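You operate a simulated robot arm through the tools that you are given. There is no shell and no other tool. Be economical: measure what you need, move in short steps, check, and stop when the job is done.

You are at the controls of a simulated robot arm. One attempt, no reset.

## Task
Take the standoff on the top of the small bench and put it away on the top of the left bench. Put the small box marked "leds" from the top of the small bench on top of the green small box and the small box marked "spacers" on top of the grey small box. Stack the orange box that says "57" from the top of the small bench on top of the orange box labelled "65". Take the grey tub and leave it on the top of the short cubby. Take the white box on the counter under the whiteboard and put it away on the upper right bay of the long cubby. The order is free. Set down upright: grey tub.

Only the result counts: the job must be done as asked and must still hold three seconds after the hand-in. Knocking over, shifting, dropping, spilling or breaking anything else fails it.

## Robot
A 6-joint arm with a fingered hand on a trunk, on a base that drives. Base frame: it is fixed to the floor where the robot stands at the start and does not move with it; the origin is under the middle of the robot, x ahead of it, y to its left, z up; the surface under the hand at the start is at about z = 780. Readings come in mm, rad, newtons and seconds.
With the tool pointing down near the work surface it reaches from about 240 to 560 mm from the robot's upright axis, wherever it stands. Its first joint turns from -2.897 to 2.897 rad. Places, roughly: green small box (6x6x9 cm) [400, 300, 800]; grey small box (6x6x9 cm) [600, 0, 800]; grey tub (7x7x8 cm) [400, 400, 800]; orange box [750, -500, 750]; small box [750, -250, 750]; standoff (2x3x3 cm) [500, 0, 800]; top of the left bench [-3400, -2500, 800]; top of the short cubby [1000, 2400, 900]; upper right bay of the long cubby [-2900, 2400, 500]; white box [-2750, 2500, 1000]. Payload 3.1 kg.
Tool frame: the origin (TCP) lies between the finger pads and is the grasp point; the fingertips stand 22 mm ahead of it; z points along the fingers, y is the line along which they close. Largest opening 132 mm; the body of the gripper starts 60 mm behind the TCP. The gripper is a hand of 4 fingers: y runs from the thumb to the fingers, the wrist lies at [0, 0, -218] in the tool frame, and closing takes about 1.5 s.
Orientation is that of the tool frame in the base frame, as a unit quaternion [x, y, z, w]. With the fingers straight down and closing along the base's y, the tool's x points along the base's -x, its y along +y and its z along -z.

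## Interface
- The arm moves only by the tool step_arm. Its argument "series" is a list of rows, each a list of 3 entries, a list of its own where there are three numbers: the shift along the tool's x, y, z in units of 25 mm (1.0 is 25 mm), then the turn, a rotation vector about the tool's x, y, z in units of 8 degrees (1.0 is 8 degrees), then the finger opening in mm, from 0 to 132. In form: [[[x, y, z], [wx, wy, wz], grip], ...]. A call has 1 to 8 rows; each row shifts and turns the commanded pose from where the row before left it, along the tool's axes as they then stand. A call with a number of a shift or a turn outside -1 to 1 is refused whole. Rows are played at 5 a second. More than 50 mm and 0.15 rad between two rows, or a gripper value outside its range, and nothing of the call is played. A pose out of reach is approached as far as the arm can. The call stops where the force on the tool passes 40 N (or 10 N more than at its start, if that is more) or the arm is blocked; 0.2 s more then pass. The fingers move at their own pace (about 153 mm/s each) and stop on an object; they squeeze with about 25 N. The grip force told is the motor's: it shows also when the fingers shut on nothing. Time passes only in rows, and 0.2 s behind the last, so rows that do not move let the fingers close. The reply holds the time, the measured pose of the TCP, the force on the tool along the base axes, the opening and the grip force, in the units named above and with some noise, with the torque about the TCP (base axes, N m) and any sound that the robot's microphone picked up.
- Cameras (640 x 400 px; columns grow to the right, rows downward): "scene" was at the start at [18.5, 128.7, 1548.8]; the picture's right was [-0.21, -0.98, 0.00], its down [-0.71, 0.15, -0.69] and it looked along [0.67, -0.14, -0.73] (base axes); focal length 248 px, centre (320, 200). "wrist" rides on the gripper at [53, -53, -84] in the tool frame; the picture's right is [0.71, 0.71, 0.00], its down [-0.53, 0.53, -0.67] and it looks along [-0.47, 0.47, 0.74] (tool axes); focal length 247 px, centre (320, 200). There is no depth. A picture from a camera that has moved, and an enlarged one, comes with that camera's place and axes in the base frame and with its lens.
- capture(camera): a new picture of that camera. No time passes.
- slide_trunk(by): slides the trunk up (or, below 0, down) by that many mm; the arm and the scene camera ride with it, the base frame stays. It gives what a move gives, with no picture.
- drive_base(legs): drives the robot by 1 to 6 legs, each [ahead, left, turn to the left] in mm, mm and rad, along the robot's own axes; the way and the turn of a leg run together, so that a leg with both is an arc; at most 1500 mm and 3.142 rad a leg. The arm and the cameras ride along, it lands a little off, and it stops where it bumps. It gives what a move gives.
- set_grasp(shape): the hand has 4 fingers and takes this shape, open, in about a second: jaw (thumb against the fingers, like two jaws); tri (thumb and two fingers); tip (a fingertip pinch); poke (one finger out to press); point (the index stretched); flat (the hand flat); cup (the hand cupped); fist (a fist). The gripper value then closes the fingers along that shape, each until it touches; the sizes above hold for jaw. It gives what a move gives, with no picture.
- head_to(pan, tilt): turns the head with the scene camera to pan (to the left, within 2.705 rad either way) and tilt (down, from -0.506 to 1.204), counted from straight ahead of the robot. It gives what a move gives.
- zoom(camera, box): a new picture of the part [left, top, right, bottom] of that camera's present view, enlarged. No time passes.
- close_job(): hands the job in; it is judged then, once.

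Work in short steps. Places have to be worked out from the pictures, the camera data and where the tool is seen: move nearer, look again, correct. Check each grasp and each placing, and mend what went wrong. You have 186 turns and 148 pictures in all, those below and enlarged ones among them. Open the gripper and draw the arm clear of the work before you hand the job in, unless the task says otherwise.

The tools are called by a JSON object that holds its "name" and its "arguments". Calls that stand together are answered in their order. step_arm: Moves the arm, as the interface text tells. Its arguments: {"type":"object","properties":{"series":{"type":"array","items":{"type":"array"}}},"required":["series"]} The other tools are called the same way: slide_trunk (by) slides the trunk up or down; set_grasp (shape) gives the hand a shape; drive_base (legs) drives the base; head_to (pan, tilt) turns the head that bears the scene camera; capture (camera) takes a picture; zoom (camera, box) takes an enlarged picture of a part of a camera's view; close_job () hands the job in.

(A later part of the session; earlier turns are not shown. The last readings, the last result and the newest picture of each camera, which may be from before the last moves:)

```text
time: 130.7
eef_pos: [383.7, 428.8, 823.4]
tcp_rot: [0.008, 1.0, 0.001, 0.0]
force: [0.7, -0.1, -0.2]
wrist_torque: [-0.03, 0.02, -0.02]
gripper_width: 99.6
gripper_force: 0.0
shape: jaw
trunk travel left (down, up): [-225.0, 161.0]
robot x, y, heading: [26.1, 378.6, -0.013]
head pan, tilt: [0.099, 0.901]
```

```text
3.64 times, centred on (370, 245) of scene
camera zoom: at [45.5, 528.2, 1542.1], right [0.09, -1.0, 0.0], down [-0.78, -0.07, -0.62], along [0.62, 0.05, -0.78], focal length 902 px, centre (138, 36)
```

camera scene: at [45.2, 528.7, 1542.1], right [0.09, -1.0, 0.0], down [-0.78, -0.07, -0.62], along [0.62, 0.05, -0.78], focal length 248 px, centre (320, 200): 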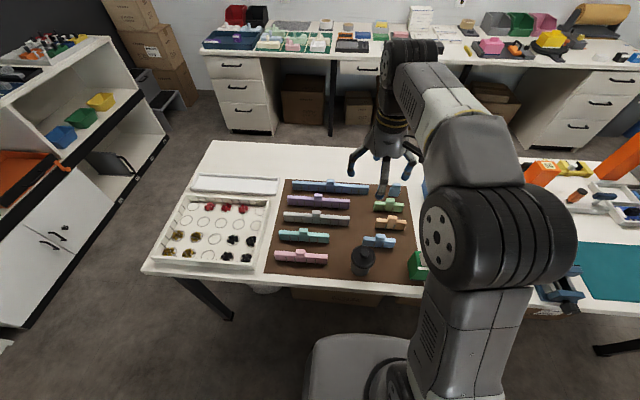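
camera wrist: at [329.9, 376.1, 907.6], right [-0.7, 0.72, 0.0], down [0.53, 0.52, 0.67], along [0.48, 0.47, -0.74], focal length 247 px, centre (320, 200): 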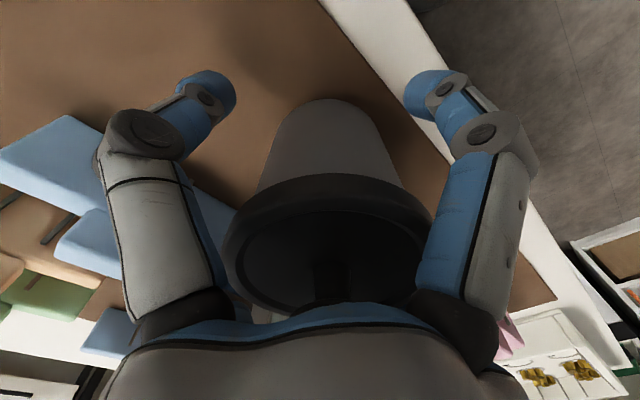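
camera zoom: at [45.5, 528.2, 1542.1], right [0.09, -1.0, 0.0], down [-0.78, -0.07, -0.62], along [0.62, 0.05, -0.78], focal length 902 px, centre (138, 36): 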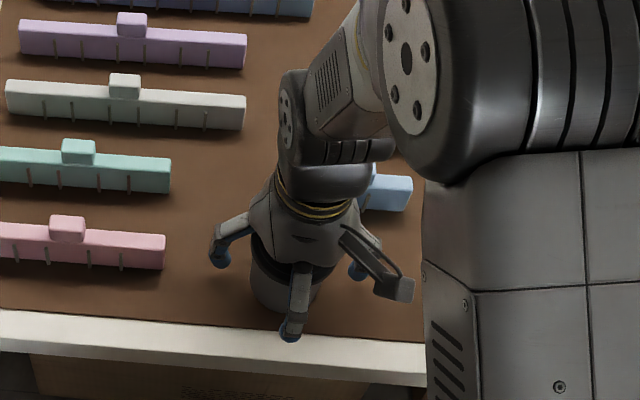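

Fingers are low around the body. Close.

{"name": "step_arm", "arguments": {"series": [[[0, 0, 0], [0, 0, 0], 85], [[0, 0, 0], [0, 0, 0], 70], [[0, 0, 0], [0, 0, 0], 50], [[0, 0, 0], [0, 0, 0], 35], [[0, 0, 0], [0, 0, 0], 35], [[0, 0, 0], [0, 0, 0], 35], [[0, 0, 0], [0, 0, 0], 35]]}}

{"name": "step_arm", "arguments": {"series": [[[0, 0, -0.4], [0, 0, 0], 35], [[0, 0, -1], [0, 0, 0], 35]]}}

{"name": "capture", "arguments": {"camera": "wrist"}}

{"name": "zoom", "arguments": {"camera": "scene", "box": [310, 190, 430, 300]}}

```text
time: 132.3
eef_pos: [383.8, 429.3, 823.6]
tcp_rot: [0.007, 1.0, -0.001, 0.0]
force: [-0.9, 0.5, -0.3]
wrist_torque: [0.02, 0.0, 0.05]
gripper_width: 53.0
gripper_force: 24.8
shape: jaw
trunk travel left (down, up): [-225.0, 161.0]
robot x, y, heading: [27.3, 374.3, -0.02]
head pan, tilt: [0.099, 0.901]
```

```text
time: 132.9
eef_pos: [384.0, 427.1, 859.9]
tcp_rot: [0.007, 1.0, 0.0, -0.001]
force: [-0.1, 0.2, -2.2]
wrist_torque: [-0.02, -0.01, 0.02]
gripper_width: 52.9
gripper_force: 24.4
shape: jaw
trunk travel left (down, up): [-225.0, 161.0]
robot x, y, heading: [25.3, 374.8, -0.011]
head pan, tilt: [0.099, 0.901]
```

```text
74 pictures are left
camera wrist: at [329.1, 374.7, 944.7], right [-0.7, 0.72, 0.0], down [0.53, 0.52, 0.67], along [0.48, 0.47, -0.74], focal length 247 px, centre (320, 200)
```

wrist: 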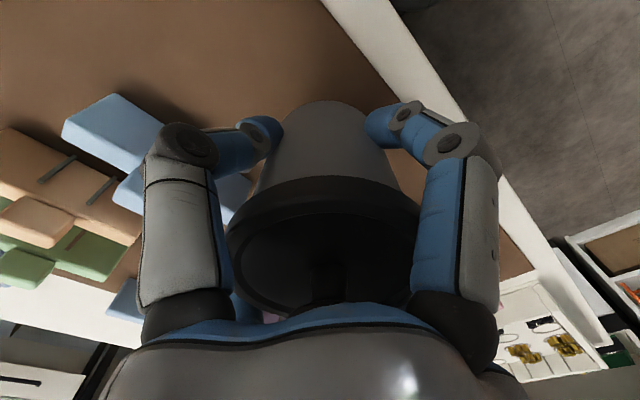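

```text
3.64 times, centred on (370, 245) of scene
camera zoom: at [44.6, 528.1, 1542.1], right [0.09, -1.0, 0.0], down [-0.78, -0.07, -0.62], along [0.62, 0.05, -0.78], focal length 902 px, centre (138, 36)
```

zoom: 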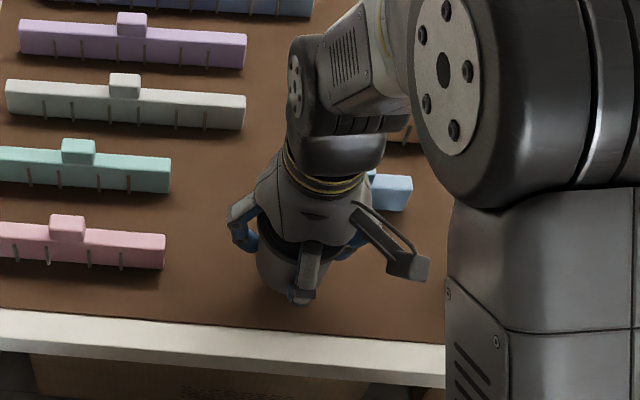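

Tub body is held and the whole tub comes along. Lift high, then drive left beyond the bench end.

{"name": "step_arm", "arguments": {"series": [[[0, 0, -1], [0, 0, 0], 35], [[0, 0, -1], [0, 0, 0], 35], [[0, 0, -1], [0, 0, 0], 35], [[0, 0, -1], [0, 0, 0], 35], [[0, 0, -1], [0, 0, 0], 35], [[0, 0, -1], [0, 0, 0], 35], [[0, 0, -1], [0, 0, 0], 35], [[0, 0, -1], [0, 0, 0], 35]]}}

{"name": "drive_base", "arguments": {"legs": [[-20, 0, 0.015], [0, 1120, 0]]}}

{"name": "head_to", "arguments": {"pan": 0.8, "tilt": 0.5}}

{"name": "capture", "arguments": {"camera": "scene"}}

```text
time: 134.7
eef_pos: [379.1, 429.2, 1061.2]
tcp_rot: [0.006, 1.0, 0.0, 0.0]
force: [0.0, -0.2, -1.4]
wrist_torque: [0.0, 0.01, 0.02]
gripper_width: 53.2
gripper_force: 24.7
shape: jaw
trunk travel left (down, up): [-225.0, 161.0]
robot x, y, heading: [23.7, 377.1, -0.012]
head pan, tilt: [0.099, 0.901]
```

```text
time: 140.9
eef_pos: [378.3, 1563.7, 1060.6]
tcp_rot: [0.015, 1.0, 0.0, 0.0]
force: [0.3, 0.4, -1.1]
wrist_torque: [-0.04, -0.03, 0.02]
gripper_width: 53.2
gripper_force: 25.4
shape: jaw
trunk travel left (down, up): [-225.0, 161.0]
robot x, y, heading: [24.4, 1516.3, -0.027]
head pan, tilt: [0.099, 0.901]
```

```text
time: 141.9
eef_pos: [377.7, 1563.2, 1060.3]
tcp_rot: [0.015, 1.0, 0.0, -0.001]
force: [0.0, 0.0, -1.9]
wrist_torque: [0.03, -0.05, 0.01]
gripper_width: 53.0
gripper_force: 24.9
shape: jaw
trunk travel left (down, up): [-225.0, 161.0]
robot x, y, heading: [24.9, 1515.7, -0.022]
head pan, tilt: [0.799, 0.499]
```

```text
72 pictures are left
camera scene: at [34.4, 1727.1, 1575.9], right [0.69, -0.72, 0.0], down [-0.34, -0.33, -0.88], along [0.63, 0.61, -0.48], focal length 248 px, centre (320, 200)
```

scene: 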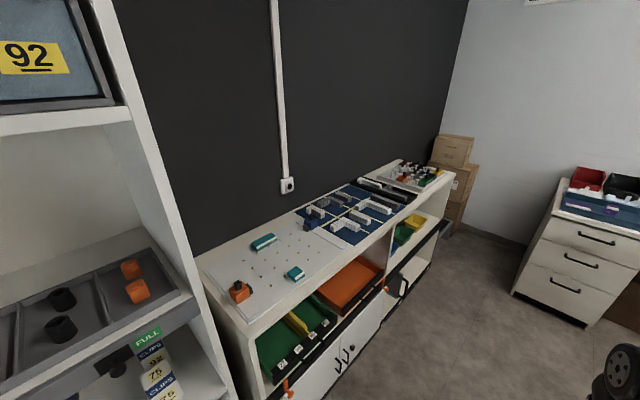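

Cubby top has a peg plate, blue mats and trays. Zoom to find free surface.

{"name": "zoom", "arguments": {"camera": "scene", "box": [190, 150, 450, 330]}}

```text
2.22 times, centred on (320, 240) of scene
camera zoom: at [34.4, 1727.1, 1575.9], right [0.69, -0.72, 0.0], down [-0.34, -0.33, -0.88], along [0.63, 0.61, -0.48], focal length 551 px, centre (320, 111)
```

zoom: 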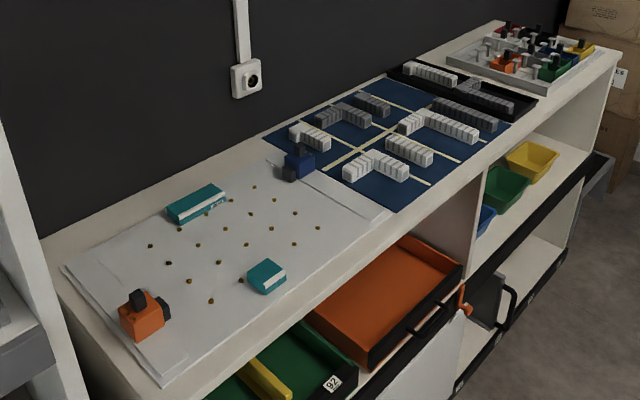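

Front strip seems ~35 mm; I need a closer look. Drive to (750,1650) facing the cubby.

{"name": "drive_base", "arguments": {"legs": [[730, 0, 0.02], [0, 0, 1.571], [120, 0, 0]]}}

{"name": "head_to", "arguments": {"pan": 0.0, "tilt": 0.6}}

{"name": "capture", "arguments": {"camera": "scene"}}

```text
time: 150.6
eef_pos: [704.3, 1973.7, 1059.5]
tcp_rot: [-0.7, 0.714, 0.0, -0.001]
force: [0.1, 0.0, -2.2]
wrist_torque: [-0.01, 0.02, -0.02]
gripper_width: 53.0
gripper_force: 24.9
shape: jaw
trunk travel left (down, up): [-225.0, 161.0]
robot x, y, heading: [756.6, 1620.2, 1.554]
head pan, tilt: [0.799, 0.499]
```

```text
time: 151.7
eef_pos: [704.7, 1972.2, 1060.1]
tcp_rot: [-0.7, 0.714, -0.001, 0.001]
force: [-0.2, -0.4, -1.5]
wrist_torque: [-0.01, 0.0, 0.02]
gripper_width: 52.8
gripper_force: 25.2
shape: jaw
trunk travel left (down, up): [-225.0, 161.0]
robot x, y, heading: [752.8, 1619.2, 1.551]
head pan, tilt: [0.0, 0.6]
```

```text
70 pictures are left
camera scene: at [609.2, 1649.6, 1566.9], right [1.0, -0.02, 0.0], down [-0.01, -0.56, -0.83], along [0.02, 0.82, -0.56], focal length 248 px, centre (320, 200)
```

scene: 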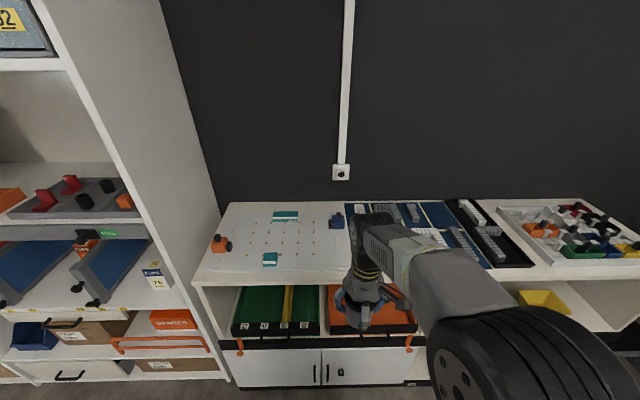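

{"name": "zoom", "arguments": {"camera": "scene", "box": [190, 190, 430, 300]}}

{"name": "zoom", "arguments": {"camera": "scene", "box": [400, 190, 640, 300]}}

```text
2.67 times, centred on (310, 245) of scene
camera zoom: at [609.2, 1649.6, 1566.9], right [1.0, -0.02, 0.0], down [-0.01, -0.56, -0.83], along [0.02, 0.82, -0.56], focal length 662 px, centre (347, 80)
```

zoom: 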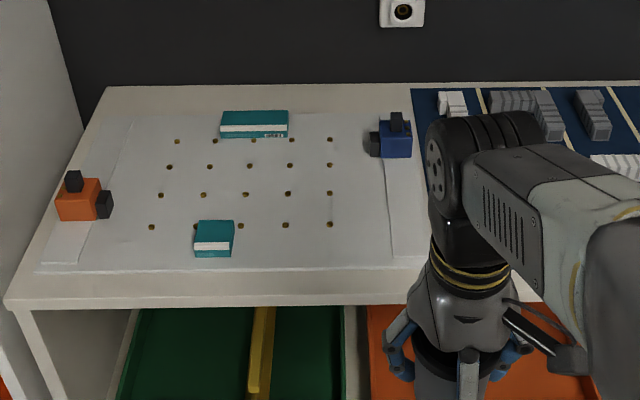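

```text
2.67 times, centred on (520, 245) of scene
camera zoom: at [609.2, 1649.6, 1566.9], right [1.0, -0.02, 0.0], down [-0.01, -0.56, -0.83], along [0.02, 0.82, -0.56], focal length 662 px, centre (-213, 80)
```

zoom: 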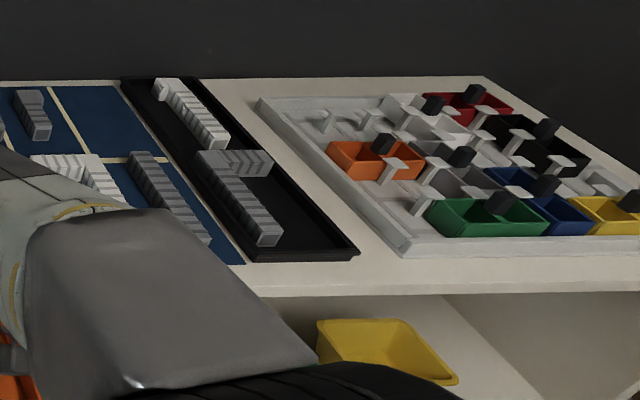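

A T-shaped bare spot exists at the front between the black tray and white sorter tray, near (1395,2200). Drive there and inspect.

{"name": "drive_base", "arguments": {"legs": [[0, -610, 0.02], [60, 0, 0]]}}

{"name": "head_to", "arguments": {"pan": -0.25, "tilt": 0.75}}

{"name": "capture", "arguments": {"camera": "scene"}}

{"name": "capture", "arguments": {"camera": "wrist"}}

```text
time: 155.7
eef_pos: [1303.9, 2029.9, 1059.4]
tcp_rot: [0.708, -0.706, 0.0, 0.001]
force: [0.7, -0.2, -0.8]
wrist_torque: [-0.07, 0.02, -0.02]
gripper_width: 52.8
gripper_force: 25.0
shape: jaw
trunk travel left (down, up): [-225.0, 161.0]
robot x, y, heading: [1362.5, 1677.0, 1.57]
head pan, tilt: [0.0, 0.6]
```

```text
time: 156.5
eef_pos: [1303.7, 2027.1, 1060.4]
tcp_rot: [-0.707, 0.708, 0.0, 0.0]
force: [0.4, 0.1, -1.8]
wrist_torque: [-0.03, 0.02, 0.02]
gripper_width: 52.7
gripper_force: 25.1
shape: jaw
trunk travel left (down, up): [-225.0, 161.0]
robot x, y, heading: [1359.8, 1677.1, 1.57]
head pan, tilt: [-0.25, 0.75]
```

```text
67 pictures are left
camera scene: at [1234.8, 1693.5, 1554.1], right [0.97, -0.25, 0.0], down [-0.17, -0.66, -0.73], along [0.18, 0.71, -0.68], focal length 248 px, centre (320, 200)
```

scene: 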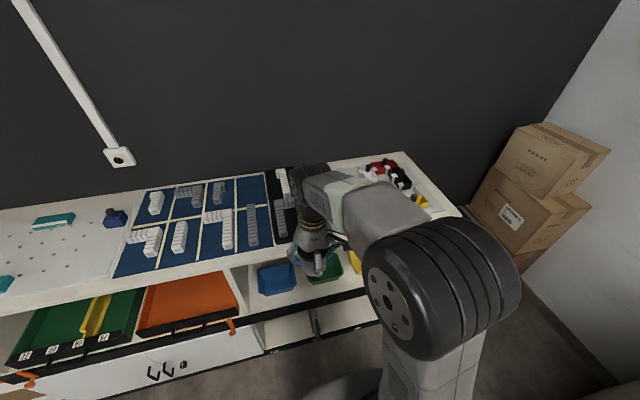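

```text
66 pictures are left
camera wrist: at [1357.4, 1973.8, 1144.1], right [-0.71, -0.71, 0.0], down [-0.53, 0.53, 0.67], along [-0.47, 0.47, -0.74], focal length 247 px, centre (320, 200)
```

wrist: 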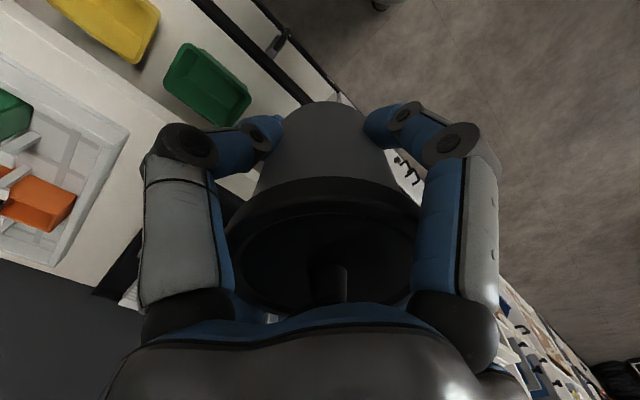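

The arm hides the spot; swing the hand to the right (+x) so the head can see it.

{"name": "step_arm", "arguments": {"series": [[[0, -1, -0.3], [0, 0, 0], 35], [[0, -1, -0.3], [0, 0, 0], 35], [[0, -1, -0.3], [0, 0, 0], 35], [[0, -1, -0.3], [0, 0, 0], 35], [[0, -1, 0], [0, 0, 0], 35], [[0, -1, 0], [0, 0, 0], 35], [[0, -1, 0], [0, 0, 0], 35], [[0, -1, 0], [0, 0, 0], 35]]}}

{"name": "zoom", "arguments": {"camera": "scene", "box": [240, 130, 480, 290]}}

```text
time: 158.3
eef_pos: [1506.8, 2024.4, 1089.1]
tcp_rot: [0.707, -0.707, 0.0, 0.0]
force: [0.1, -0.1, -2.5]
wrist_torque: [-0.01, 0.03, -0.02]
gripper_width: 52.8
gripper_force: 25.2
shape: jaw
trunk travel left (down, up): [-225.0, 161.0]
robot x, y, heading: [1363.1, 1673.0, 1.566]
head pan, tilt: [-0.25, 0.75]
```

```text
2.50 times, centred on (360, 210) of scene
camera zoom: at [1235.7, 1694.0, 1554.1], right [0.97, -0.25, 0.0], down [-0.17, -0.66, -0.73], along [0.18, 0.71, -0.68], focal length 620 px, centre (220, 175)
```

zoom: 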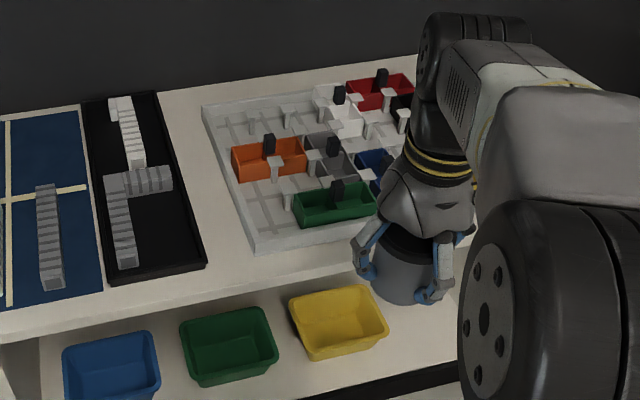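

The gap between trays is ~75 mm (x 1345–1422), cubby front edge y≈2163. Target (1381,2198). Move above it.

{"name": "step_arm", "arguments": {"series": [[[-0.87, 0.63, 0], [0, 0, 0], 35], [[-0.87, 0.63, 0], [0, 0, 0], 35], [[-0.87, 0.63, 0], [0, 0, 0], 35], [[-0.87, 0.63, 0], [0, 0, 0], 35], [[-0.87, 0.63, 0], [0, 0, 0], 35], [[-0.87, 0.63, 0], [0, 0, 0], 35], [[-0.87, 0.63, 0], [0, 0, 0], 35], [[-0.87, 0.63, 0], [0, 0, 0], 35]]}}

{"name": "step_arm", "arguments": {"series": [[[0, 0, 1], [0, 0, 0], 35], [[0, 0, 1], [0, 0, 0], 35], [[0, 0, 1], [0, 0, 0], 35]]}}

{"name": "capture", "arguments": {"camera": "wrist"}}

{"name": "zoom", "arguments": {"camera": "scene", "box": [240, 130, 480, 290]}}

```text
time: 160.1
eef_pos: [1378.0, 2202.6, 1089.5]
tcp_rot: [-0.706, 0.708, -0.002, -0.002]
force: [0.5, 0.2, -2.3]
wrist_torque: [0.0, -0.03, 0.01]
gripper_width: 52.6
gripper_force: 24.6
shape: jaw
trunk travel left (down, up): [-225.0, 161.0]
robot x, y, heading: [1360.9, 1674.4, 1.567]
head pan, tilt: [-0.25, 0.75]
```

```text
time: 160.9
eef_pos: [1377.5, 2201.9, 1015.6]
tcp_rot: [-0.707, 0.707, 0.0, 0.0]
force: [-0.1, -0.1, -0.9]
wrist_torque: [-0.01, 0.01, 0.03]
gripper_width: 52.5
gripper_force: 25.3
shape: jaw
trunk travel left (down, up): [-225.0, 161.0]
robot x, y, heading: [1365.4, 1675.1, 1.57]
head pan, tilt: [-0.25, 0.75]
```

```text
64 pictures are left
camera wrist: at [1431.9, 2148.7, 1100.0], right [-0.71, -0.71, 0.0], down [-0.53, 0.53, 0.67], along [-0.47, 0.47, -0.74], focal length 247 px, centre (320, 200)
```

wrist: 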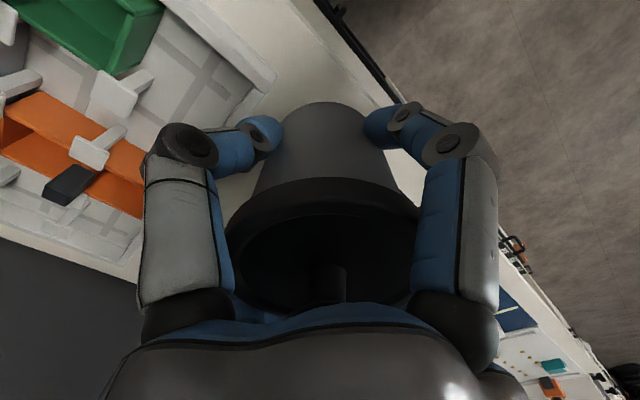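

```text
2.50 times, centred on (360, 210) of scene
camera zoom: at [1235.0, 1694.4, 1554.0], right [0.97, -0.25, 0.0], down [-0.17, -0.66, -0.73], along [0.18, 0.71, -0.68], focal length 620 px, centre (220, 175)
```

zoom: 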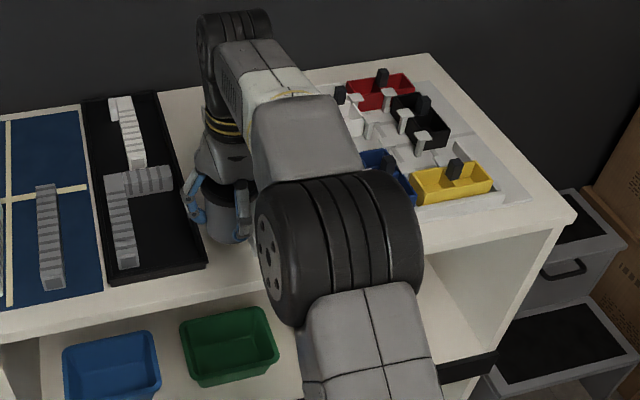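

Shift to y≈2194 and lower to ~952.

{"name": "step_arm", "arguments": {"series": [[[0.32, 0, 0.5], [0, 0, 0], 35], [[0, 0, 0.8], [0, 0, 0], 35], [[0, 0, 0.6], [0, 0, 0], 35], [[0, 0, 0.4], [0, 0, 0], 35], [[0, 0, 0.2], [0, 0, 0], 35]]}}

{"name": "capture", "arguments": {"camera": "wrist"}}

{"name": "zoom", "arguments": {"camera": "scene", "box": [270, 180, 390, 280]}}

```text
time: 162.1
eef_pos: [1378.0, 2194.7, 951.2]
tcp_rot: [0.707, -0.707, 0.0, 0.001]
force: [0.1, 0.5, -1.7]
wrist_torque: [0.0, 0.02, -0.01]
gripper_width: 52.6
gripper_force: 24.8
shape: jaw
trunk travel left (down, up): [-225.0, 161.0]
robot x, y, heading: [1360.7, 1674.7, 1.571]
head pan, tilt: [-0.25, 0.75]
```

```text
62 pictures are left
camera wrist: at [1431.4, 2140.1, 1036.9], right [-0.71, -0.71, 0.0], down [-0.53, 0.53, 0.67], along [-0.47, 0.47, -0.74], focal length 247 px, centre (320, 200)
```

wrist: 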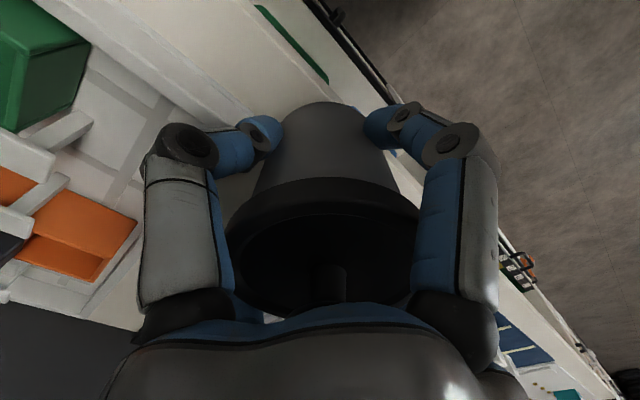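

```text
4.00 times, centred on (330, 230) of scene
camera zoom: at [1235.0, 1693.9, 1554.0], right [0.97, -0.25, 0.0], down [-0.17, -0.66, -0.73], along [0.18, 0.71, -0.68], focal length 992 px, centre (280, 80)
```

zoom: 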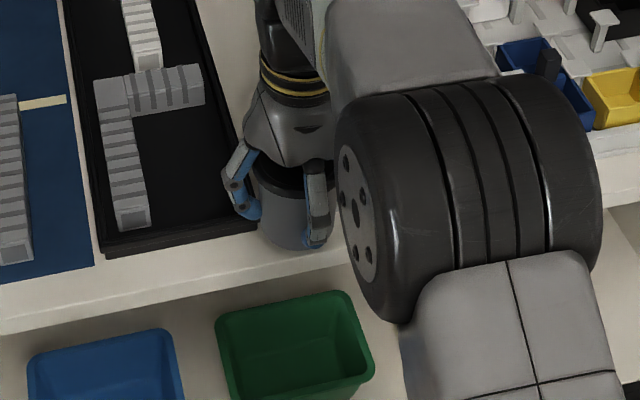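

Tub base is above bare surface inside the front edge. Lower finely to contact.

{"name": "step_arm", "arguments": {"series": [[[0, 0, 0.1], [0, 0, 0], 35], [[0, 0, 0.1], [0, 0, 0], 35], [[0, 0, 0.08], [0, 0, 0], 35]]}}

{"name": "step_arm", "arguments": {"series": [[[0, 0, 0.08], [0, 0, 0], 35], [[0, 0, 0.06], [0, 0, 0], 35]]}}

```text
time: 162.9
eef_pos: [1376.8, 2194.4, 946.2]
tcp_rot: [-0.706, 0.708, 0.0, 0.0]
force: [0.8, 0.3, -3.1]
wrist_torque: [0.0, 0.01, 0.01]
gripper_width: 52.4
gripper_force: 24.9
shape: jaw
trunk travel left (down, up): [-225.0, 161.0]
robot x, y, heading: [1362.2, 1674.3, 1.572]
head pan, tilt: [-0.25, 0.75]
```

```text
time: 163.5
eef_pos: [1378.6, 2193.0, 942.1]
tcp_rot: [0.707, -0.707, 0.001, 0.001]
force: [0.1, 0.2, -1.7]
wrist_torque: [0.02, 0.0, -0.02]
gripper_width: 52.3
gripper_force: 25.3
shape: jaw
trunk travel left (down, up): [-225.0, 161.0]
robot x, y, heading: [1363.5, 1674.2, 1.573]
head pan, tilt: [-0.25, 0.75]
```

{"name": "step_arm", "arguments": {"series": [[[0, 0, 0.1], [0, 0, 0], 35], [[0, 0, 0.08], [0, 0, 0], 35]]}}

{"name": "step_arm", "arguments": {"series": [[[0, 0, 0.08], [0, 0, 0], 35], [[0, 0, 0.08], [0, 0, 0], 35]]}}

{"name": "zoom", "arguments": {"camera": "scene", "box": [290, 200, 370, 270]}}

```text
time: 164.1
eef_pos: [1378.4, 2194.1, 936.5]
tcp_rot: [0.707, -0.707, -0.001, 0.0]
force: [-0.2, -0.1, -1.9]
wrist_torque: [-0.02, 0.01, 0.01]
gripper_width: 52.7
gripper_force: 25.2
shape: jaw
trunk travel left (down, up): [-225.0, 161.0]
robot x, y, heading: [1362.8, 1674.8, 1.567]
head pan, tilt: [-0.25, 0.75]
```

```text
time: 164.7
eef_pos: [1378.0, 2194.2, 933.0]
tcp_rot: [0.707, -0.707, 0.001, 0.0]
force: [-0.4, 0.2, -1.1]
wrist_torque: [0.0, -0.03, 0.01]
gripper_width: 52.9
gripper_force: 25.0
shape: jaw
trunk travel left (down, up): [-225.0, 161.0]
robot x, y, heading: [1360.9, 1675.4, 1.57]
head pan, tilt: [-0.25, 0.75]
```

```text
5.71 times, centred on (330, 235) of scene
camera zoom: at [1234.9, 1693.9, 1554.0], right [0.97, -0.25, 0.0], down [-0.17, -0.66, -0.73], along [0.18, 0.71, -0.68], focal length 1418 px, centre (263, 0)
```

zoom: 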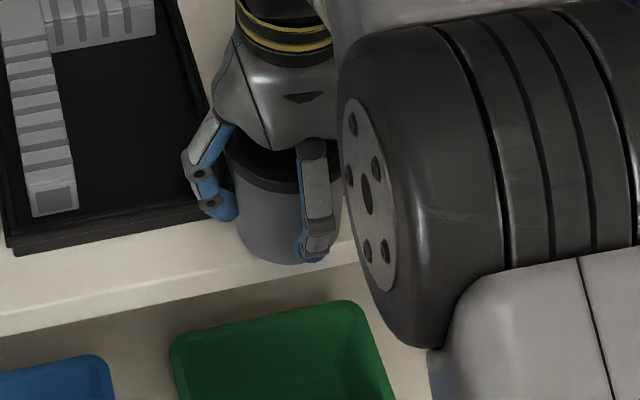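

No contact yet, so the surface is lower than assumed; I must re-check the front edge. Zoom both cameras.

{"name": "zoom", "arguments": {"camera": "wrist", "box": [120, 0, 440, 200]}}

{"name": "zoom", "arguments": {"camera": "scene", "box": [200, 190, 370, 300]}}

```text
2.00 times, centred on (280, 100) of wrist
camera zoom: at [1431.9, 2139.9, 1017.6], right [-0.71, -0.71, 0.0], down [-0.53, 0.53, 0.67], along [-0.47, 0.47, -0.74], focal length 494 px, centre (400, 400)
```

zoom: 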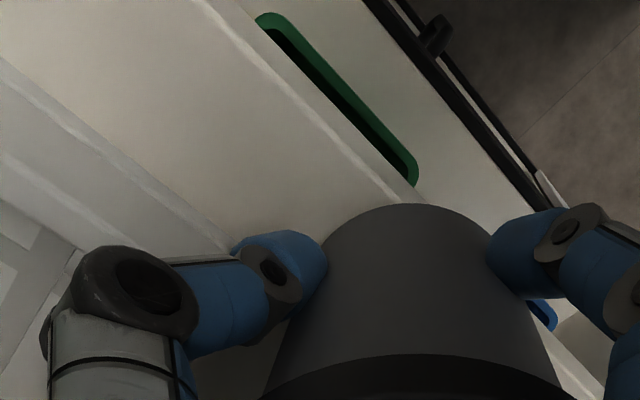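

```text
3.64 times, centred on (285, 245) of scene
camera zoom: at [1234.9, 1693.9, 1554.0], right [0.97, -0.25, 0.0], down [-0.17, -0.66, -0.73], along [0.18, 0.71, -0.68], focal length 902 px, centre (447, 36)
```

zoom: 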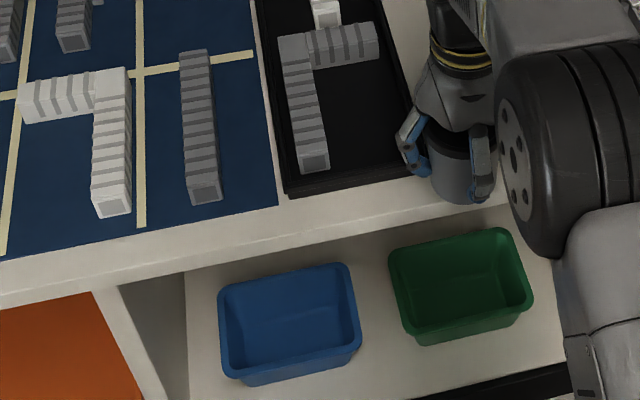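

Edge is really at y≈2173, so the tub would overhang. Raise slightly and shift +13 mm in y, +3 in x.

{"name": "step_arm", "arguments": {"series": [[[0, 0, -0.3], [0, 0, 0], 35], [[-0.27, -0.06, 0], [0, 0, 0], 35], [[-0.27, -0.06, 0], [0, 0, 0], 35], [[0, 0, 0.3], [0, 0, 0], 35]]}}

{"name": "zoom", "arguments": {"camera": "wrist", "box": [120, 0, 440, 200]}}

{"name": "zoom", "arguments": {"camera": "scene", "box": [290, 200, 370, 270]}}

```text
time: 165.7
eef_pos: [1380.1, 2205.6, 933.2]
tcp_rot: [-0.707, 0.707, 0.0, 0.0]
force: [-3.3, -6.9, 4.5]
wrist_torque: [-0.08, -0.01, -0.15]
gripper_width: 52.7
gripper_force: 25.0
shape: jaw
trunk travel left (down, up): [-225.0, 161.0]
robot x, y, heading: [1366.4, 1677.1, 1.572]
head pan, tilt: [-0.25, 0.75]
```

```text
2.00 times, centred on (280, 100) of wrist
camera zoom: at [1433.0, 2152.0, 1018.5], right [-0.71, -0.71, 0.0], down [-0.53, 0.53, 0.67], along [-0.47, 0.47, -0.74], focal length 494 px, centre (400, 400)
```

zoom: 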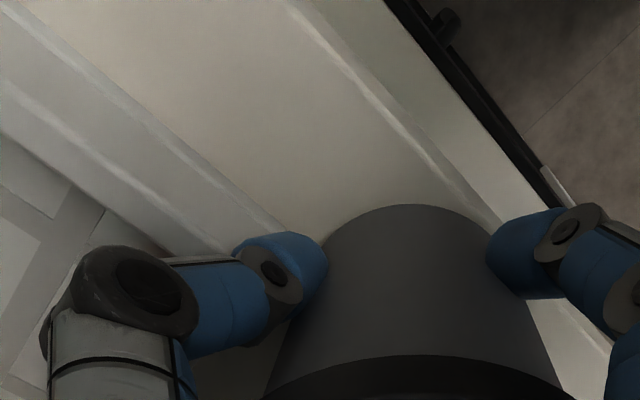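

```text
5.71 times, centred on (330, 235) of scene
camera zoom: at [1234.1, 1691.5, 1554.0], right [0.97, -0.25, 0.0], down [-0.17, -0.66, -0.73], along [0.18, 0.71, -0.68], focal length 1418 px, centre (263, 0)
```

zoom: 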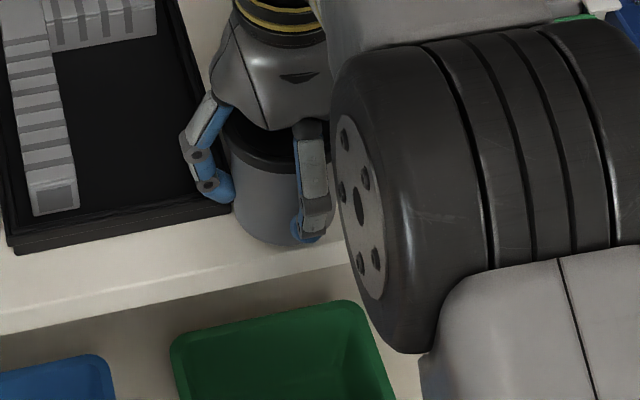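

A side force (−3,−7 N) suggests a finger touches the white tray's corner. Back off 3 mm in −x and 2 mm in −y.

{"name": "step_arm", "arguments": {"series": [[[0.08, 0.12, -0.1], [0, 0, 0], 35], [[0, 0, 0], [0, 0, 0], 35]]}}

```text
time: 166.3
eef_pos: [1378.3, 2205.3, 935.5]
tcp_rot: [-0.707, 0.708, 0.0, 0.001]
force: [3.9, -0.2, -1.5]
wrist_torque: [0.02, -0.13, -0.02]
gripper_width: 52.7
gripper_force: 25.3
shape: jaw
trunk travel left (down, up): [-225.0, 161.0]
robot x, y, heading: [1363.1, 1675.2, 1.566]
head pan, tilt: [-0.25, 0.75]
```

Fingers are snug between both trays; move back to y≈2197 so the side fingers are in front of the tray corners (tub base overhangs at most ~3 mm).

{"name": "step_arm", "arguments": {"series": [[[0.15, -0.04, -0.1], [0, 0, 0], 35], [[0.17, -0.03, 0], [0, 0, 0], 35], [[0, 0, 0], [0, 0, 0], 35]]}}

{"name": "zoom", "arguments": {"camera": "wrist", "box": [120, 0, 440, 200]}}

{"name": "zoom", "arguments": {"camera": "scene", "box": [290, 200, 370, 270]}}

```text
time: 167.1
eef_pos: [1379.7, 2198.2, 938.5]
tcp_rot: [0.708, -0.707, 0.0, 0.0]
force: [0.2, 0.5, -1.7]
wrist_torque: [0.02, 0.01, -0.06]
gripper_width: 52.6
gripper_force: 24.9
shape: jaw
trunk travel left (down, up): [-225.0, 161.0]
robot x, y, heading: [1362.9, 1671.6, 1.569]
head pan, tilt: [-0.25, 0.75]
```

```text
2.00 times, centred on (280, 100) of wrist
camera zoom: at [1433.4, 2143.9, 1022.4], right [-0.71, -0.71, 0.0], down [-0.53, 0.53, 0.67], along [-0.47, 0.47, -0.74], focal length 494 px, centre (400, 400)
```

zoom: 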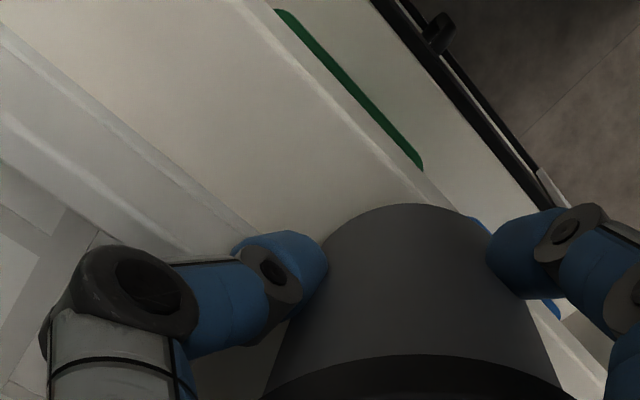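

```text
5.71 times, centred on (330, 235) of scene
camera zoom: at [1234.8, 1693.8, 1554.0], right [0.97, -0.25, 0.0], down [-0.17, -0.66, -0.73], along [0.18, 0.71, -0.68], focal length 1418 px, centre (263, 0)
```

zoom: 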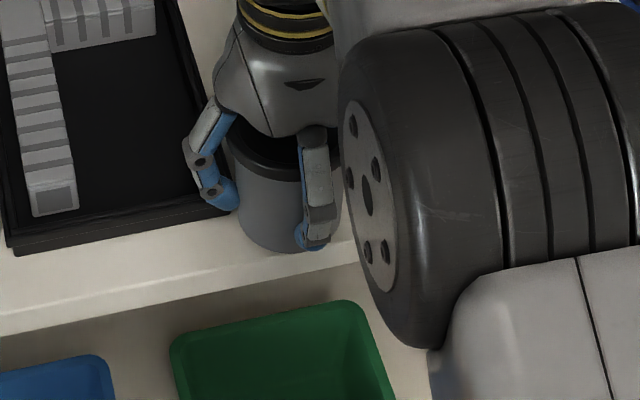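

Free of side forces. Lower until vertical contact.

{"name": "step_arm", "arguments": {"series": [[[0, 0, 0.12], [0, 0, 0], 35], [[0, 0, 0.1], [0, 0, 0], 35], [[0, 0, 0.08], [0, 0, 0], 35]]}}

{"name": "step_arm", "arguments": {"series": [[[0, 0, 0.08], [0, 0, 0], 35], [[0, 0, 0.05], [0, 0, 0], 35]]}}

```text
time: 167.9
eef_pos: [1379.6, 2196.8, 931.6]
tcp_rot: [-0.707, 0.707, 0.0, 0.0]
force: [-0.7, 0.7, -0.9]
wrist_torque: [0.03, -0.01, -0.01]
gripper_width: 52.8
gripper_force: 25.2
shape: jaw
trunk travel left (down, up): [-225.0, 161.0]
robot x, y, heading: [1360.8, 1674.7, 1.571]
head pan, tilt: [-0.25, 0.75]
```

```text
time: 168.5
eef_pos: [1379.1, 2196.9, 929.8]
tcp_rot: [-0.707, 0.708, 0.001, 0.001]
force: [0.3, 0.0, 13.6]
wrist_torque: [-0.14, -0.06, 0.0]
gripper_width: 52.9
gripper_force: 25.0
shape: jaw
trunk travel left (down, up): [-225.0, 161.0]
robot x, y, heading: [1362.9, 1670.9, 1.57]
head pan, tilt: [-0.25, 0.75]
```

Contact at 13.6 N. Ease and open progressively, watching forces.

{"name": "step_arm", "arguments": {"series": [[[0, 0, -0.04], [0, 0, 0], 50], [[0, 0, 0], [0, 0, 0], 60], [[0, 0, 0], [0, 0, 0], 68], [[0, 0, 0], [0, 0, 0], 68]]}}

{"name": "zoom", "arguments": {"camera": "wrist", "box": [120, 0, 440, 200]}}

```text
time: 169.5
eef_pos: [1379.0, 2194.8, 928.4]
tcp_rot: [0.708, -0.707, 0.001, 0.0]
force: [0.4, 2.3, 11.0]
wrist_torque: [-0.14, 0.02, 0.03]
gripper_width: 67.2
gripper_force: 0.0
shape: jaw
trunk travel left (down, up): [-225.0, 161.0]
robot x, y, heading: [1362.6, 1675.6, 1.574]
head pan, tilt: [-0.25, 0.75]
```

```text
2.00 times, centred on (280, 100) of wrist
camera zoom: at [1433.3, 2142.9, 1013.2], right [-0.71, -0.71, 0.0], down [-0.53, 0.53, 0.67], along [-0.47, 0.47, -0.74], focal length 494 px, centre (400, 400)
```

zoom: 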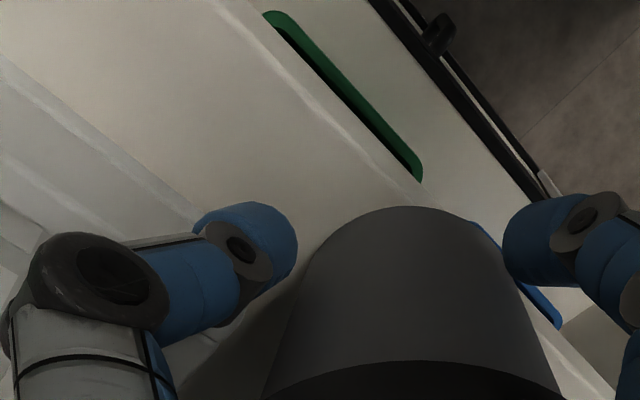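

An upward force remains with open fingers; raise a few mm and recheck.

{"name": "step_arm", "arguments": {"series": [[[0, 0, -0.12], [0, 0, 0], 68], [[0, 0, 0], [0, 0, 0], 68]]}}

{"name": "capture", "arguments": {"camera": "wrist"}}

{"name": "zoom", "arguments": {"camera": "scene", "box": [290, 200, 370, 270]}}

```text
time: 170.1
eef_pos: [1379.8, 2195.7, 931.7]
tcp_rot: [-0.707, 0.707, -0.001, -0.001]
force: [0.7, -0.8, 0.1]
wrist_torque: [-0.01, -0.05, -0.03]
gripper_width: 67.3
gripper_force: 0.1
shape: jaw
trunk travel left (down, up): [-225.0, 161.0]
robot x, y, heading: [1358.7, 1674.3, 1.568]
head pan, tilt: [-0.25, 0.75]
```

```text
52 pictures are left
camera wrist: at [1433.2, 2142.9, 1016.0], right [-0.71, -0.71, 0.0], down [-0.53, 0.53, 0.67], along [-0.47, 0.47, -0.75], focal length 247 px, centre (320, 200)
```

wrist: 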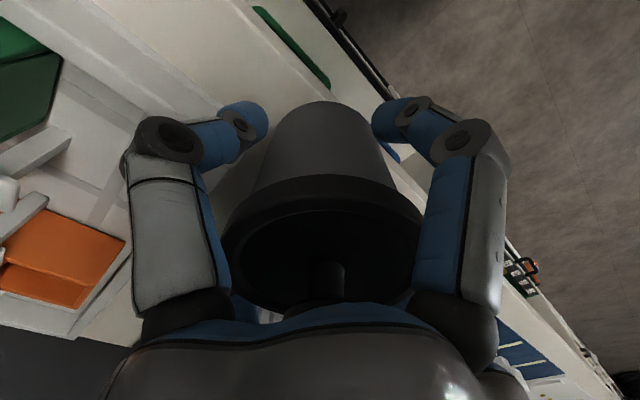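

```text
5.71 times, centred on (330, 235) of scene
camera zoom: at [1234.9, 1693.5, 1554.0], right [0.97, -0.25, 0.0], down [-0.17, -0.66, -0.73], along [0.18, 0.71, -0.68], focal length 1418 px, centre (263, 0)
```

zoom: 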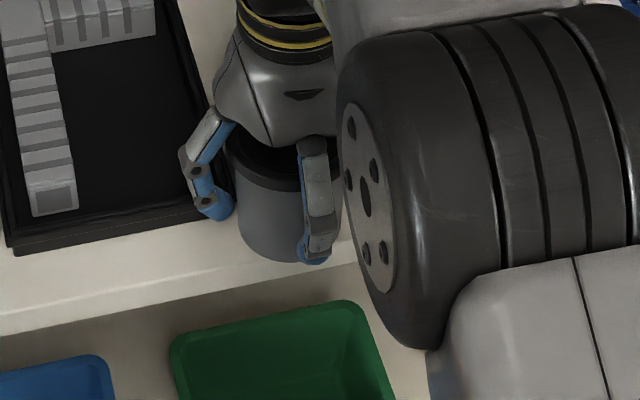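

Tub stands but slightly overhangs the front. I regrasp 13 mm higher (tips above tray rims) to shift it deeper.

{"name": "step_arm", "arguments": {"series": [[[0, 0, -0.26], [0, 0, 0], 68], [[0, 0, -0.26], [0, 0, 0], 68], [[0, 0, 0], [0, 0, 0], 55], [[0, 0, 0], [0, 0, 0], 35], [[0, 0, 0], [0, 0, 0], 35], [[0, 0, 0], [0, 0, 0], 35], [[0, 0, 0], [0, 0, 0], 35]]}}

{"name": "step_arm", "arguments": {"series": [[[0, 0, -0.2], [0, 0, 0], 35], [[-0.3, 0, 0], [0, 0, 0], 35], [[-0.3, 0, 0], [0, 0, 0], 35], [[0, 0, 0], [0, 0, 0], 35]]}}

{"name": "capture", "arguments": {"camera": "wrist"}}

{"name": "zoom", "arguments": {"camera": "scene", "box": [290, 200, 370, 270]}}

```text
time: 171.7
eef_pos: [1378.9, 2195.8, 944.7]
tcp_rot: [-0.707, 0.707, 0.001, 0.0]
force: [-0.3, 0.4, -0.1]
wrist_torque: [-0.01, 0.02, -0.01]
gripper_width: 55.1
gripper_force: 25.1
shape: jaw
trunk travel left (down, up): [-225.0, 161.0]
robot x, y, heading: [1360.6, 1673.2, 1.568]
head pan, tilt: [-0.25, 0.75]
```

```text
time: 172.7
eef_pos: [1378.6, 2212.4, 950.5]
tcp_rot: [0.707, -0.707, 0.0, 0.0]
force: [-0.3, -0.5, -2.4]
wrist_torque: [0.02, 0.01, -0.02]
gripper_width: 54.8
gripper_force: 24.8
shape: jaw
trunk travel left (down, up): [-225.0, 161.0]
robot x, y, heading: [1363.7, 1674.9, 1.569]
head pan, tilt: [-0.25, 0.75]
```

```text
50 pictures are left
camera wrist: at [1432.4, 2159.2, 1034.5], right [-0.71, -0.71, 0.0], down [-0.53, 0.53, 0.67], along [-0.47, 0.47, -0.74], focal length 247 px, centre (320, 200)
```

wrist: 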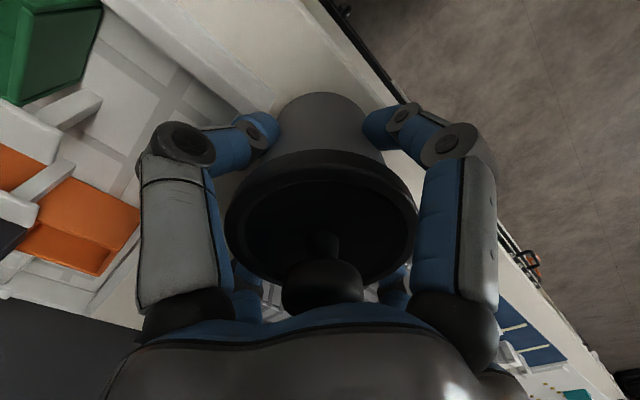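

```text
5.71 times, centred on (330, 235) of scene
camera zoom: at [1235.0, 1693.8, 1554.0], right [0.97, -0.25, 0.0], down [-0.17, -0.66, -0.73], along [0.18, 0.71, -0.68], focal length 1418 px, centre (263, 0)
```

zoom: 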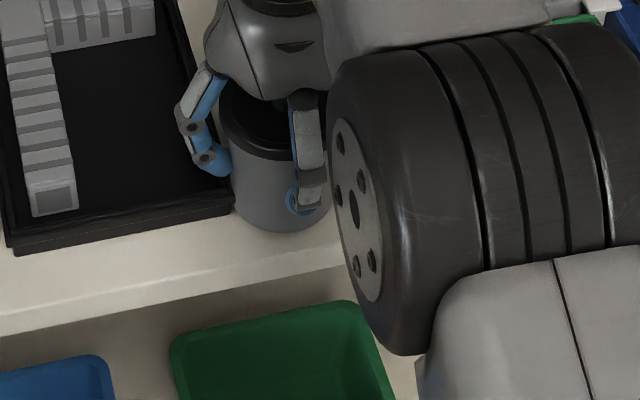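

Now deeper and clear. Shift +2 mm x and lower to contact (≈944), then release.

{"name": "step_arm", "arguments": {"series": [[[0, -0.08, 0.1], [0, 0, 0], 35], [[0, 0, 0.1], [0, 0, 0], 35], [[0, 0, 0.05], [0, 0, 0], 35]]}}

```text
time: 173.5
eef_pos: [1381.2, 2212.3, 943.3]
tcp_rot: [-0.707, 0.707, 0.0, 0.0]
force: [-0.3, 0.6, 0.0]
wrist_torque: [0.01, -0.01, 0.04]
gripper_width: 54.8
gripper_force: 25.3
shape: jaw
trunk travel left (down, up): [-225.0, 161.0]
robot x, y, heading: [1359.8, 1673.0, 1.57]
head pan, tilt: [-0.25, 0.75]
```

Force z changed to ~0 (tub weight borne). One more fine step, then release and open.

{"name": "step_arm", "arguments": {"series": [[[0, 0, 0.04], [0, 0, 0], 35], [[0, 0, 0], [0, 0, 0], 60], [[0, 0, 0], [0, 0, 0], 75], [[0, 0, 0], [0, 0, 0], 90], [[0, 0, 0], [0, 0, 0], 96], [[0, 0, 0], [0, 0, 0], 96]]}}

{"name": "step_arm", "arguments": {"series": [[[0, 0, -0.4], [0, 0, 0], 96], [[0, 0, -0.8], [0, 0, 0], 96], [[0, 0, -1], [0, 0, 0], 96], [[0, 0, -1], [0, 0, 0], 96], [[0, 0, -1], [0, 0, 0], 96], [[0, 0, -1], [0, 0, 0], 96], [[0.5, 0, -1], [0, 0, 0], 96], [[1, -1, -0.5], [0, 0, 0], 96]]}}

{"name": "capture", "arguments": {"camera": "wrist"}}

{"name": "zoom", "arguments": {"camera": "scene", "box": [240, 150, 420, 290]}}

```text
time: 174.9
eef_pos: [1380.8, 2211.6, 943.4]
tcp_rot: [-0.707, 0.707, 0.0, 0.0]
force: [1.0, 0.1, -0.9]
wrist_torque: [-0.02, 0.01, -0.01]
gripper_width: 95.7
gripper_force: 0.1
shape: jaw
trunk travel left (down, up): [-225.0, 161.0]
robot x, y, heading: [1363.3, 1674.7, 1.571]
head pan, tilt: [-0.25, 0.75]
```

```text
time: 176.7
eef_pos: [1412.4, 2173.4, 1110.8]
tcp_rot: [-0.706, 0.708, 0.0, 0.0]
force: [0.5, 0.6, 0.1]
wrist_torque: [-0.02, -0.02, 0.01]
gripper_width: 95.3
gripper_force: 0.0
shape: jaw
trunk travel left (down, up): [-225.0, 161.0]
robot x, y, heading: [1361.6, 1673.5, 1.565]
head pan, tilt: [-0.25, 0.75]
```

```text
48 pictures are left
camera wrist: at [1465.3, 2119.5, 1193.9], right [-0.71, -0.71, 0.0], down [-0.53, 0.53, 0.67], along [-0.47, 0.47, -0.74], focal length 247 px, centre (320, 200)
```

wrist: 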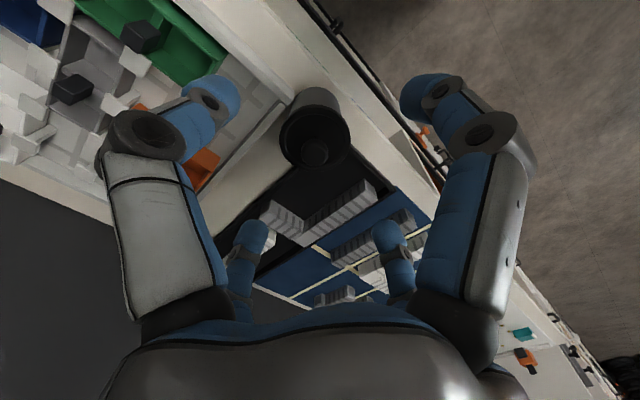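

```text
2.86 times, centred on (330, 220) of scene
camera zoom: at [1236.0, 1692.5, 1554.1], right [0.97, -0.25, 0.0], down [-0.17, -0.66, -0.73], along [0.18, 0.71, -0.68], focal length 709 px, centre (291, 143)
```

zoom: 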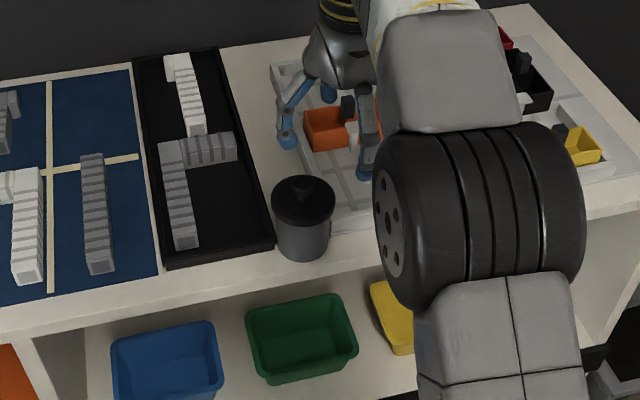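

Tub stands upright on the cubby top; trays appear unmoved. Now drive back to the bench front for the standoff (~(478,7)).

{"name": "drive_base", "arguments": {"legs": [[-160, 0, 0], [0, 0, -1.565], [-1350, 0, 0]]}}

```text
time: 188.3
eef_pos: [494.3, 1434.4, 1110.0]
tcp_rot: [-0.025, 1.0, 0.001, -0.001]
force: [0.9, 0.0, -0.3]
wrist_torque: [-0.05, -0.03, -0.01]
gripper_width: 95.4
gripper_force: 0.0
shape: jaw
trunk travel left (down, up): [-225.0, 161.0]
robot x, y, heading: [-2.9, 1461.5, 0.054]
head pan, tilt: [-0.25, 0.75]
```

{"name": "drive_base", "arguments": {"legs": [[30, 0, -0.054], [0, -1400, 0]]}}

{"name": "head_to", "arguments": {"pan": 0.0, "tilt": 0.9}}

{"name": "capture", "arguments": {"camera": "scene"}}

{"name": "capture", "arguments": {"camera": "wrist"}}

```text
time: 195.7
eef_pos: [497.4, -11.2, 1109.9]
tcp_rot: [0.016, 1.0, -0.001, 0.0]
force: [-0.6, -0.1, 0.3]
wrist_torque: [0.01, 0.02, 0.01]
gripper_width: 95.6
gripper_force: 0.1
shape: jaw
trunk travel left (down, up): [-225.0, 161.0]
robot x, y, heading: [4.3, 50.4, -0.025]
head pan, tilt: [-0.25, 0.75]
```

```text
time: 196.5
eef_pos: [498.5, -11.2, 1110.4]
tcp_rot: [0.015, 1.0, 0.0, 0.0]
force: [0.4, -0.3, 0.2]
wrist_torque: [0.02, 0.0, 0.01]
gripper_width: 95.8
gripper_force: 0.0
shape: jaw
trunk travel left (down, up): [-225.0, 161.0]
robot x, y, heading: [-0.9, 50.5, -0.031]
head pan, tilt: [0.0, 0.901]
```

```text
46 pictures are left
camera scene: at [21.7, 196.9, 1542.2], right [-0.03, -1.0, 0.0], down [-0.78, 0.02, -0.62], along [0.62, -0.02, -0.78], focal length 248 px, centre (320, 200)
```

scene: 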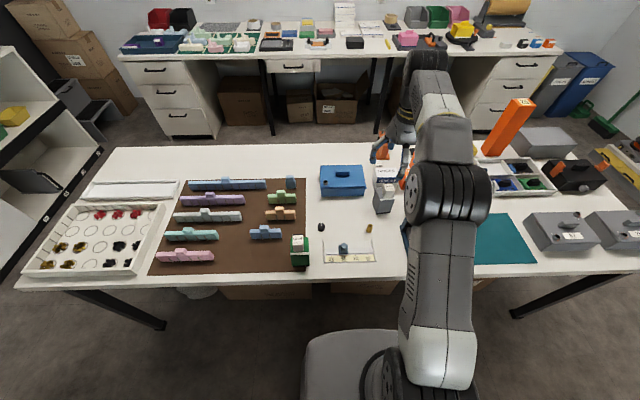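

```text
45 pictures are left
camera wrist: at [444.0, -62.9, 1193.6], right [-0.69, 0.73, 0.0], down [0.54, 0.51, 0.67], along [0.49, 0.46, -0.74], focal length 247 px, centre (320, 200)
```

wrist: 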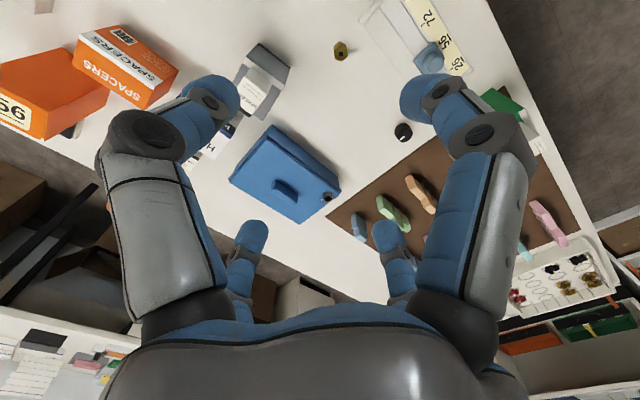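

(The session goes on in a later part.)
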